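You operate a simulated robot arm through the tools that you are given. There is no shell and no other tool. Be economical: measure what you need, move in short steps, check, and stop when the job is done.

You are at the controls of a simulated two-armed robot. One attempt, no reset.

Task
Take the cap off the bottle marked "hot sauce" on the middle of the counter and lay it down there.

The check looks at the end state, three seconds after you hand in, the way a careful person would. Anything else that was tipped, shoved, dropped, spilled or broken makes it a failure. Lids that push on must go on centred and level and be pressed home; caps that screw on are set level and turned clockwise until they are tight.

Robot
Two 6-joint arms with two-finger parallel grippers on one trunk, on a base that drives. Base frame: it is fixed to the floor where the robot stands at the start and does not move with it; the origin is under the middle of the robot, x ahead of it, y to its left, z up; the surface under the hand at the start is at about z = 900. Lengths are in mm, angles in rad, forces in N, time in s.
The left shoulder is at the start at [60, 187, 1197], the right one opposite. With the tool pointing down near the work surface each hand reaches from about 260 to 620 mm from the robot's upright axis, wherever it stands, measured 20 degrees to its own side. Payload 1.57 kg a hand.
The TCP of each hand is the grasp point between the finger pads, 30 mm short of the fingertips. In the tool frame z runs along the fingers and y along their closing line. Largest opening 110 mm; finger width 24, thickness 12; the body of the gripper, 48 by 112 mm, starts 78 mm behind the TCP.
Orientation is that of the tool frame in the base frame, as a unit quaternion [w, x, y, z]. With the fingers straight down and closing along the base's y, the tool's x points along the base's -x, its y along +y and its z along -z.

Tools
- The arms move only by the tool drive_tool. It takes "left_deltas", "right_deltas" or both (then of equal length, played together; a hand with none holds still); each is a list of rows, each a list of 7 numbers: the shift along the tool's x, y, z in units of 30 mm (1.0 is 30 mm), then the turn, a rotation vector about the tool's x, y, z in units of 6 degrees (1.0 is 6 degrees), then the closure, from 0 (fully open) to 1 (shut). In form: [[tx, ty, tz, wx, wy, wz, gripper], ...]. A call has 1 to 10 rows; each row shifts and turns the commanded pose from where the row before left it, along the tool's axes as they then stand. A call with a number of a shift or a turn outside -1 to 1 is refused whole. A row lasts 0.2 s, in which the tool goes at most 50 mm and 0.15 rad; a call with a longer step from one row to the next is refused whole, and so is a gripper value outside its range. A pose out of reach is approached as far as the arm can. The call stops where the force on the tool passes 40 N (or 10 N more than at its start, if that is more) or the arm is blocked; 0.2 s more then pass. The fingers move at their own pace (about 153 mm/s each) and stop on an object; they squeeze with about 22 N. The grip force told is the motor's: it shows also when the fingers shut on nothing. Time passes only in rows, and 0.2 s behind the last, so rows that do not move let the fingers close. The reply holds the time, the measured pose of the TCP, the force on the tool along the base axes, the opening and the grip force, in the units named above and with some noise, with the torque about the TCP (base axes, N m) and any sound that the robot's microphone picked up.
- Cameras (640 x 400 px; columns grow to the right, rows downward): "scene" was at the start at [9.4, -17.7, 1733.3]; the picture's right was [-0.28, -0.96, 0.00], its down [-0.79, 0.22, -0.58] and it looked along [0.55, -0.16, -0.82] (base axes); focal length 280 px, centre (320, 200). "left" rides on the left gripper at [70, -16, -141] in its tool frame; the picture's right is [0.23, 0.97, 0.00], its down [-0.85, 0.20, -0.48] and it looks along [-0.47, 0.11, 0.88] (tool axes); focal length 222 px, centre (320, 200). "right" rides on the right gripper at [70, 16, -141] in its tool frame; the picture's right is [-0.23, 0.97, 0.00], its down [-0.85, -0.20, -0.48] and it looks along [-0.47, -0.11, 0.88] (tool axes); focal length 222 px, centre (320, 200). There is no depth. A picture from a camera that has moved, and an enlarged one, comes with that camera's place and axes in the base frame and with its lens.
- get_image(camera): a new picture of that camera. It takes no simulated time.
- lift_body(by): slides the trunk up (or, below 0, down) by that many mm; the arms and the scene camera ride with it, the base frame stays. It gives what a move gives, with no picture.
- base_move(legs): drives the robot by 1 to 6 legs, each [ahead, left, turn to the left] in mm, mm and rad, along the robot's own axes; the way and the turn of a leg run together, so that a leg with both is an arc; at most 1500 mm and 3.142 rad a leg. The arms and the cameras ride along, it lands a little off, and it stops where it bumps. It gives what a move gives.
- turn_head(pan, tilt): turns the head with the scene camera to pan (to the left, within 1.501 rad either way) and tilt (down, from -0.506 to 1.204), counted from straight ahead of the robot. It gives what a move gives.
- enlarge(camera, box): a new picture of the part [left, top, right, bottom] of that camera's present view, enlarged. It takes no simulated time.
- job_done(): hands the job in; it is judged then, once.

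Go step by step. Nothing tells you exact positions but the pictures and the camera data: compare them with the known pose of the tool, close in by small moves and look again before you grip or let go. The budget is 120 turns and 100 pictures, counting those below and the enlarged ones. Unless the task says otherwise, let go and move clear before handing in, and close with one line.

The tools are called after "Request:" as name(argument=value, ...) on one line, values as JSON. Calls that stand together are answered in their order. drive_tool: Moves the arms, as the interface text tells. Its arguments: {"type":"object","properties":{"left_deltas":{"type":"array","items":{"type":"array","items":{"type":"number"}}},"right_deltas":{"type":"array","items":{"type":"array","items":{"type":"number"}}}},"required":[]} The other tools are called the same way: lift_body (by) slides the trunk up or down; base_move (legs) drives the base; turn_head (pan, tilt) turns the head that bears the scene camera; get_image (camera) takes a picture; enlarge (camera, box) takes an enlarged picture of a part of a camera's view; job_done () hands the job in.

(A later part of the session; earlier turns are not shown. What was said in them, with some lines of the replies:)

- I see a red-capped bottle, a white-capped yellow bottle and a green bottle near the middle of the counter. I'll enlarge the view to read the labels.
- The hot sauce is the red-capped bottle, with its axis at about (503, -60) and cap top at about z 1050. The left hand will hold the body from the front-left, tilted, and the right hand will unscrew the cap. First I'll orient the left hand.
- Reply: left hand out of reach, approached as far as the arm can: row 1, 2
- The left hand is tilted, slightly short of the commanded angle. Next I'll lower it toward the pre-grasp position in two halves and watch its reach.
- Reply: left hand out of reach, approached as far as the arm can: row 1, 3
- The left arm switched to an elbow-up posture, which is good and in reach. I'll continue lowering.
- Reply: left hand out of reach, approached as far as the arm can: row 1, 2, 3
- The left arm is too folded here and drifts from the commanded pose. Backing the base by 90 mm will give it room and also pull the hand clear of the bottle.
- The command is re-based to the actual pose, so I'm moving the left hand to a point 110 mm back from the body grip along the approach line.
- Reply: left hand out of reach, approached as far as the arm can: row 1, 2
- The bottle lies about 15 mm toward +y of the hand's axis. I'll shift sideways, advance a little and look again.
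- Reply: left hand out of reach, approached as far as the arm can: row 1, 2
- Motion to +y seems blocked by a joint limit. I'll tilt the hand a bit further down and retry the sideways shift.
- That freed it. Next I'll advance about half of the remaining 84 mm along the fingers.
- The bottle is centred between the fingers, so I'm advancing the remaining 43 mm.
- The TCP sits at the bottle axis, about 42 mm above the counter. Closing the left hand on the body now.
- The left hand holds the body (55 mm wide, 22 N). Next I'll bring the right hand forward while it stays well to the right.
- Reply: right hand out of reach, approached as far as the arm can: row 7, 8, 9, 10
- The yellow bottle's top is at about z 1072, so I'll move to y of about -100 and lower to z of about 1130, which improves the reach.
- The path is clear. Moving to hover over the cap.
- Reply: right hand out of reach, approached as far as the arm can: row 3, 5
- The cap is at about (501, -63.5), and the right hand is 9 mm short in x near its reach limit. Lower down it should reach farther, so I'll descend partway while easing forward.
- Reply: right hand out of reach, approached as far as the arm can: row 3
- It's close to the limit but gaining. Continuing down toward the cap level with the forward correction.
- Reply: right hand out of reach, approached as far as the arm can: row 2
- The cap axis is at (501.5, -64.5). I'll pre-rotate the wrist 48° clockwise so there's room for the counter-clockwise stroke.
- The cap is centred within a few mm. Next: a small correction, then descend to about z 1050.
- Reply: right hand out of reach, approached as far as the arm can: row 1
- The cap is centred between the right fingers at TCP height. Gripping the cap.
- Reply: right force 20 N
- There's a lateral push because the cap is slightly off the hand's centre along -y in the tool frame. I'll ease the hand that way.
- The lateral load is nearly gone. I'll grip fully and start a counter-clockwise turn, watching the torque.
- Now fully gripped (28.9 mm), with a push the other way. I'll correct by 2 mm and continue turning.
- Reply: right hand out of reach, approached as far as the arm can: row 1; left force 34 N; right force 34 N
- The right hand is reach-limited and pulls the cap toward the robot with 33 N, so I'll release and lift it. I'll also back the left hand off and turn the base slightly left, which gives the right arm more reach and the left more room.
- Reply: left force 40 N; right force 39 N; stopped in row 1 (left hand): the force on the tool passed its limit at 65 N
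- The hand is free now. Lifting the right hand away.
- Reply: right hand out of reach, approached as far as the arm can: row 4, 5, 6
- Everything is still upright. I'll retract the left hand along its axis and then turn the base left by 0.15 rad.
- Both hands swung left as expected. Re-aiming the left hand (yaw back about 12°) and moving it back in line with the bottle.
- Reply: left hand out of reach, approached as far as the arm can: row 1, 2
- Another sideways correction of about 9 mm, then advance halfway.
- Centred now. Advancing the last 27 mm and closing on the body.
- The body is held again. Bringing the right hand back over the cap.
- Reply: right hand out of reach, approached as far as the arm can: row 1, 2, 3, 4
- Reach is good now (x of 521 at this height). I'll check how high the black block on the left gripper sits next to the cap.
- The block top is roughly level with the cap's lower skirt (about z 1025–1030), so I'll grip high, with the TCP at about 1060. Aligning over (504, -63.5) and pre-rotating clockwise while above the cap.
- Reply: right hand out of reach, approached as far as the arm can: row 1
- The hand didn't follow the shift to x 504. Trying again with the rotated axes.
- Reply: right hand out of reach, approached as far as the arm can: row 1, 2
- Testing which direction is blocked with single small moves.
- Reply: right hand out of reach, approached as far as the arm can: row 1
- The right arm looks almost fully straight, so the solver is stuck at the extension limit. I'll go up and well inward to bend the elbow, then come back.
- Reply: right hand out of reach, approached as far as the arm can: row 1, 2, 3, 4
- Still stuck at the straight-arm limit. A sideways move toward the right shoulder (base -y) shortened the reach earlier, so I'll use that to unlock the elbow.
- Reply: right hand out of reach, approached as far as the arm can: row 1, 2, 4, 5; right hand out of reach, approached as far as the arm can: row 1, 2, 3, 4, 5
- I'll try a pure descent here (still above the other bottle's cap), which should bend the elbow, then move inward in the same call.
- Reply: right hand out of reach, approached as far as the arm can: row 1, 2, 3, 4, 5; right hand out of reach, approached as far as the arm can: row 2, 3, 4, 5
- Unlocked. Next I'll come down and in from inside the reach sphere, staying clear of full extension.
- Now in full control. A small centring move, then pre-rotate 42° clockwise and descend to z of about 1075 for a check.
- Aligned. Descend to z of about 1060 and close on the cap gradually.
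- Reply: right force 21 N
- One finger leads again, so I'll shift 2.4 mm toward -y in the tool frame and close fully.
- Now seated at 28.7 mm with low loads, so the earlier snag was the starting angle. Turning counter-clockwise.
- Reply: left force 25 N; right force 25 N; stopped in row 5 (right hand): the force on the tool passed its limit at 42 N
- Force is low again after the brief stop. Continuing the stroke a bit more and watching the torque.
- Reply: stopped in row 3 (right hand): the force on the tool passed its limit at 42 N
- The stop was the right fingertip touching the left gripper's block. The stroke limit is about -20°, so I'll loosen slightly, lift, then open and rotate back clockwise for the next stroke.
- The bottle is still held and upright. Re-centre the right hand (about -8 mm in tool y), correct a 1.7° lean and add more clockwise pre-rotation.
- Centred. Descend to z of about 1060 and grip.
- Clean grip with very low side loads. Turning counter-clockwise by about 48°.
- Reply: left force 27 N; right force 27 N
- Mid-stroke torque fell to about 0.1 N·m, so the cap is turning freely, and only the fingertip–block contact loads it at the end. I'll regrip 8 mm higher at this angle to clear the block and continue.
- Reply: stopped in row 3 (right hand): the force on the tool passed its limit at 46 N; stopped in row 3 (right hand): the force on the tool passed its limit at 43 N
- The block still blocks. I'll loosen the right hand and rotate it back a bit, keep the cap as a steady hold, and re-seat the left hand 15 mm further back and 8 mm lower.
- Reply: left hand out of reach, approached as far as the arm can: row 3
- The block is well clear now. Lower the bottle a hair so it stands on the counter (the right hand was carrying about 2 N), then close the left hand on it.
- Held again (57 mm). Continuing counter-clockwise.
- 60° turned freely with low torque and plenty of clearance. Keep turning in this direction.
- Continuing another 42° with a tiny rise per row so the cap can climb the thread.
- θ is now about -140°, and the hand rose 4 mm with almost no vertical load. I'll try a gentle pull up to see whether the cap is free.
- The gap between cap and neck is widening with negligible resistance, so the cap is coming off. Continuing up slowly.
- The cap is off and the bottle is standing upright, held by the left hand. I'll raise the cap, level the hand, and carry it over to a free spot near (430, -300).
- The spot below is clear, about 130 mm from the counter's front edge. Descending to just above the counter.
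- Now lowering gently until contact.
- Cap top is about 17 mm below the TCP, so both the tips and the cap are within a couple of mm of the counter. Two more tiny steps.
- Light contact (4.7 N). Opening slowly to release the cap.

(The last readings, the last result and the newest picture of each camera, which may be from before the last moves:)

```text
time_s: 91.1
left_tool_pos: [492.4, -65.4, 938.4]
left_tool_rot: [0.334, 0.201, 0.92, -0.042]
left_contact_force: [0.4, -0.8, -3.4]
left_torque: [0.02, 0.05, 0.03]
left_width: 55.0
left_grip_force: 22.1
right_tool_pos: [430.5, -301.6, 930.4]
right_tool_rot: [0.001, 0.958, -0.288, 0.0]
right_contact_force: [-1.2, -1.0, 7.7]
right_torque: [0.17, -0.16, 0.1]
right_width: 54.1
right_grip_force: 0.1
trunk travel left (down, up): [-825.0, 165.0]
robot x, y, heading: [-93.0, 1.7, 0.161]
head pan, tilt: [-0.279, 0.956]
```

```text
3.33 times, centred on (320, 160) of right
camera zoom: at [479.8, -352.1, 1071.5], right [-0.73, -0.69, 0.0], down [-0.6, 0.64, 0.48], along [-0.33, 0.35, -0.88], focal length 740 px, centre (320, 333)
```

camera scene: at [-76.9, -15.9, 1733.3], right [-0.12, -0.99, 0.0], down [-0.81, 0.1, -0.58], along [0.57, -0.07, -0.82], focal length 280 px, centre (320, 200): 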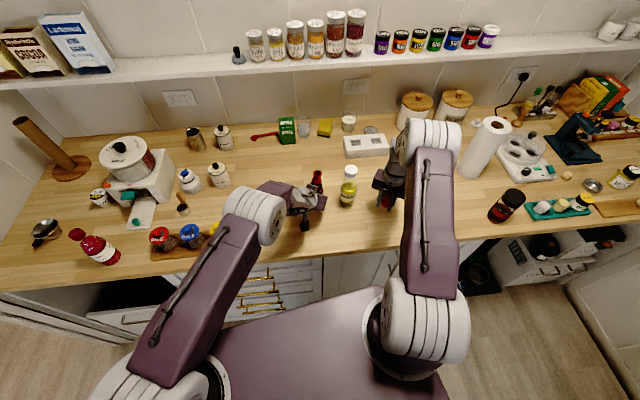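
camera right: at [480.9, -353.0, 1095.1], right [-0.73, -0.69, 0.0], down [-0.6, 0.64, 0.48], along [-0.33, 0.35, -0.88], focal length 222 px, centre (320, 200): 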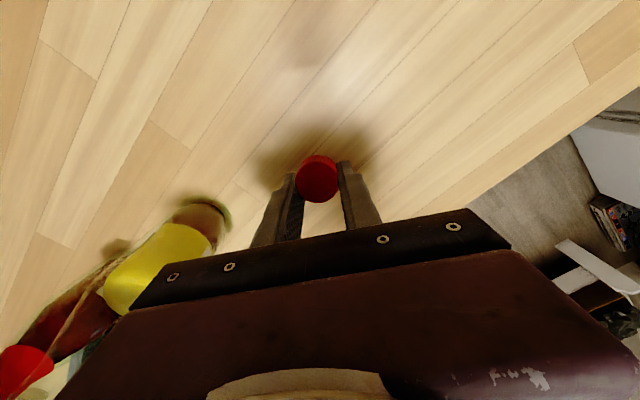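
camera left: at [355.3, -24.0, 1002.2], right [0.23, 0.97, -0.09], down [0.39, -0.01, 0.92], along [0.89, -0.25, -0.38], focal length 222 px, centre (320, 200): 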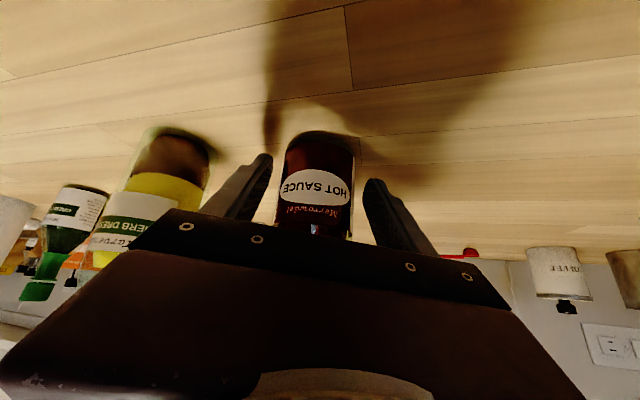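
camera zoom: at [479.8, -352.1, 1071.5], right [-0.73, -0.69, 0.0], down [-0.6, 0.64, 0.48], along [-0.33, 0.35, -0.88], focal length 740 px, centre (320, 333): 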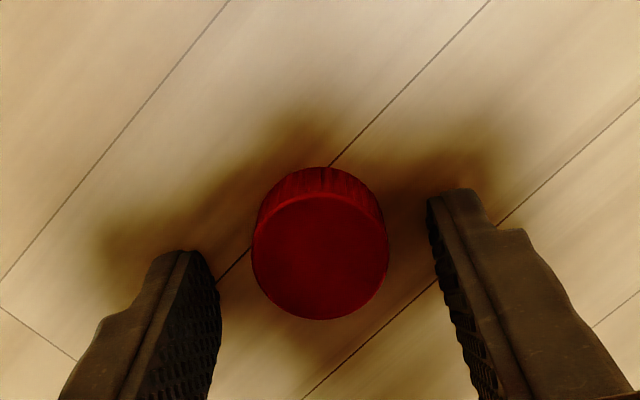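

The cap lies flat on the counter. Lifting the right hand clear. The left hand carries about 3 N, so the bottle may hover slightly; I'll lower it gently until it stands.

Request:
drive_tool(right_deltas=[[0, 0, -0.3, 0, 0, 0, 0.5], [0, 0, -0.7, 0, 0, 0, 0.5], [0, 0, -1, 0, 0, 0, 0.5], [0, 0, -1, 0, 0, 0, 0.5], [0, 0, -1, 0, 0, 0, 0.5], [0, 0, -1, 0, 0, 0, 0.5]])

Request:
drive_tool(left_deltas=[[0.02, 0, 0.026, 0, 0, 0, 0.7], [0.02, 0, 0.026, 0, 0, 0, 0.7]])

Request:
get_image(camera="left")

Request:
get_image(camera="right")

```text
time_s: 92.5
left_tool_pos: [492.1, -64.8, 938.1]
left_tool_rot: [0.335, 0.202, 0.92, -0.042]
left_contact_force: [0.4, 0.4, -2.7]
left_torque: [0.0, 0.02, 0.01]
left_width: 54.8
left_grip_force: 22.1
right_tool_pos: [430.5, -300.3, 1080.5]
right_tool_rot: [0.001, 0.958, -0.288, 0.0]
right_contact_force: [-0.4, 0.3, -0.3]
right_torque: [0.04, -0.03, 0.03]
right_width: 55.3
right_grip_force: 0.1
trunk travel left (down, up): [-825.0, 165.0]
robot x, y, heading: [-90.6, 1.8, 0.156]
head pan, tilt: [-0.279, 0.956]
```

```text
time_s: 93.1
left_tool_pos: [494.7, -66.0, 938.5]
left_tool_rot: [0.336, 0.202, 0.919, -0.042]
left_contact_force: [0.3, 0.4, 2.3]
left_torque: [-0.06, -0.07, -0.04]
left_width: 54.6
left_grip_force: 22.1
right_tool_pos: [430.9, -300.7, 1079.9]
right_tool_rot: [0.001, 0.958, -0.288, 0.0]
right_contact_force: [-0.9, -0.8, 0.3]
right_torque: [0.0, -0.02, 0.0]
right_width: 54.5
right_grip_force: 0.0
trunk travel left (down, up): [-825.0, 165.0]
robot x, y, heading: [-89.5, -3.9, 0.161]
head pan, tilt: [-0.279, 0.956]
```

```text
17 pictures are left
camera left: at [354.1, -26.8, 1000.7], right [0.23, 0.97, -0.09], down [0.39, -0.01, 0.92], along [0.89, -0.25, -0.38], focal length 222 px, centre (320, 200)
```

left: 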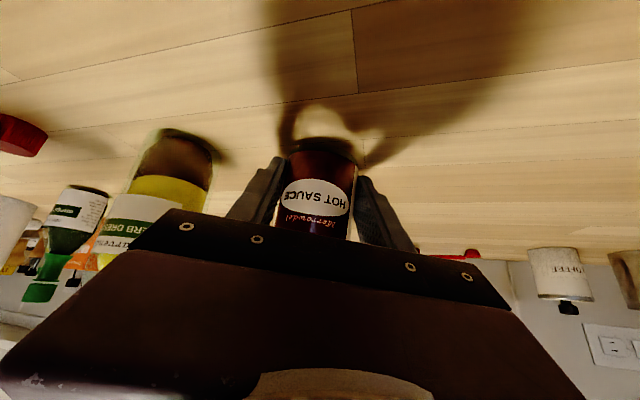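

```text
16 pictures are left
camera right: at [480.3, -352.3, 1221.1], right [-0.73, -0.69, 0.0], down [-0.6, 0.64, 0.48], along [-0.33, 0.35, -0.88], focal length 222 px, centre (320, 200)
```

right: 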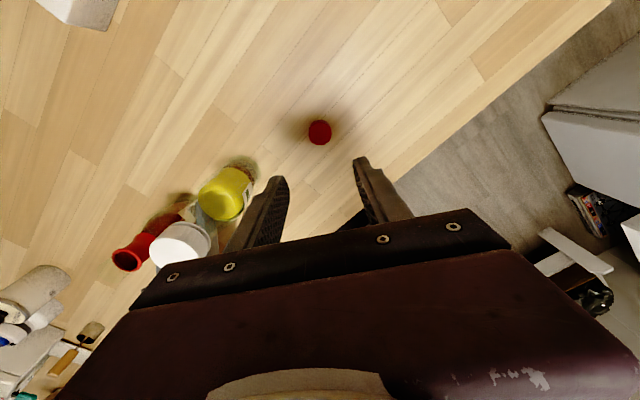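

The bottle's base now touches the counter. Opening the left hand slowly to release it.

Request:
drive_tool(left_deltas=[[0, 0, 0, 0, 0, 0, 0.52], [0, 0, 0, 0, 0, 0, 0.48], [0, 0, 0, 0, 0, 0, 0.45], [0, 0, 0, 0, 0, 0, 0.4], [0, 0, 0, 0, 0, 0, 0.3], [0, 0, 0, 0, 0, 0, 0.2], [0, 0, 0, 0, 0, 0, 0.2]])

Request:
get_image(camera="left")

```text
time_s: 94.7
left_tool_pos: [492.6, -65.6, 936.8]
left_tool_rot: [0.335, 0.202, 0.92, -0.042]
left_contact_force: [1.3, 0.0, -1.0]
left_torque: [0.01, 0.02, 0.02]
left_width: 88.3
left_grip_force: 0.1
right_tool_pos: [431.0, -300.1, 1079.1]
right_tool_rot: [0.001, 0.957, -0.289, -0.001]
right_contact_force: [0.8, 0.8, -0.1]
right_torque: [-0.01, 0.0, 0.01]
right_width: 55.1
right_grip_force: 0.0
trunk travel left (down, up): [-825.0, 165.0]
robot x, y, heading: [-89.5, -1.2, 0.157]
head pan, tilt: [-0.279, 0.956]
```

```text
15 pictures are left
camera left: at [353.9, -26.7, 1000.2], right [0.23, 0.97, -0.09], down [0.39, -0.01, 0.92], along [0.89, -0.25, -0.38], focal length 222 px, centre (320, 200)
```

left: 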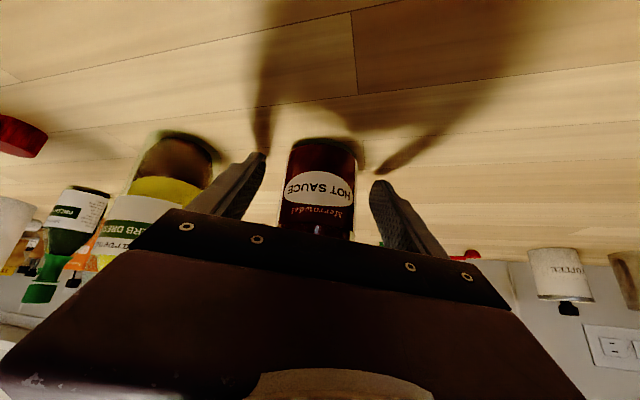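

The bottle stands free and upright. Retracting the left hand along its axis.

Request:
drive_tool(left_deltas=[[0, 0, -0.5, 0, 0, 0, 0.2], [0, 0, -0.8, 0, 0, 0, 0.2], [0, 0, -0.8, 0, 0, 0, 0.2], [0, 0, -0.8, 0, 0, 0, 0.2], [0, 0, -0.8, 0, 0, 0, 0.2], [0, 0, -0.8, 0, 0, 0, 0.2]])

Request:
enlarge(camera="scene", box=[260, 110, 460, 235])

Request:
get_image(camera="left")

Request:
get_image(camera="right")

```text
time_s: 96.1
left_tool_pos: [411.4, -37.1, 1041.1]
left_tool_rot: [0.335, 0.201, 0.919, -0.042]
left_contact_force: [0.0, -0.9, 0.5]
left_torque: [-0.04, -0.01, 0.02]
left_width: 87.9
left_grip_force: 0.0
right_tool_pos: [430.6, -302.3, 1079.5]
right_tool_rot: [-0.001, 0.957, -0.289, 0.0]
right_contact_force: [-0.5, 0.6, 0.1]
right_torque: [0.04, 0.02, -0.02]
right_width: 54.9
right_grip_force: 0.0
trunk travel left (down, up): [-825.0, 165.0]
robot x, y, heading: [-92.2, -0.8, 0.165]
head pan, tilt: [-0.279, 0.956]
```

```text
3.20 times, centred on (360, 172) of scene
camera zoom: at [-78.3, -15.8, 1733.3], right [-0.12, -0.99, 0.0], down [-0.81, 0.1, -0.58], along [0.57, -0.07, -0.82], focal length 895 px, centre (192, 288)
```

zoom: 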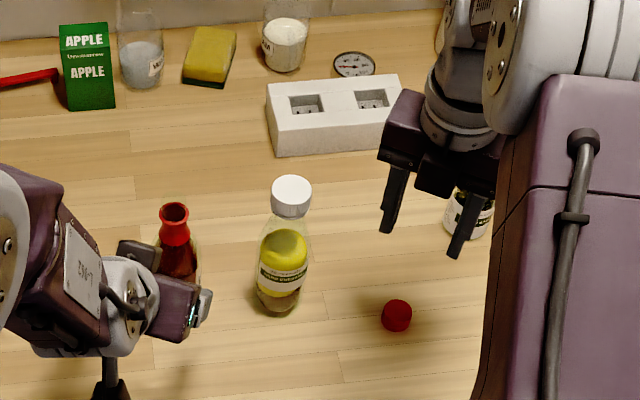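

```text
13 pictures are left
camera left: at [271.4, 2.1, 1104.5], right [0.23, 0.97, -0.09], down [0.39, -0.01, 0.92], along [0.89, -0.25, -0.38], focal length 222 px, centre (320, 200)
```

left: 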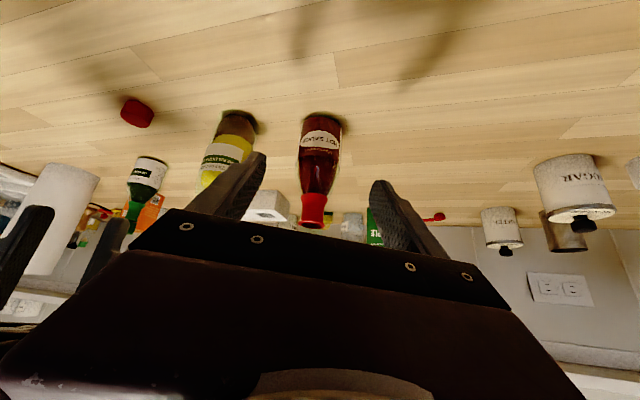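

```text
12 pictures are left
camera right: at [479.7, -352.2, 1221.3], right [-0.73, -0.69, 0.0], down [-0.6, 0.64, 0.48], along [-0.33, 0.35, -0.88], focal length 222 px, centre (320, 200)
```

right: 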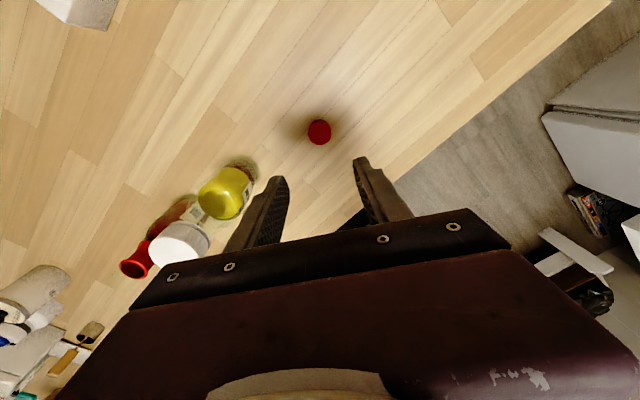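

The bottle stands open and upright, the cap lies flat on the counter, the neighbouring bottles are undisturbed and both hands are clear. Handing in.

Request:
job_done()

```text
The job is handed in.
```

The hot sauce bottle is uncapped and standing upright about 10 mm from where it started, and its cap lies flat on the counter near (430, -300), to the right of the herb dressing bottle.
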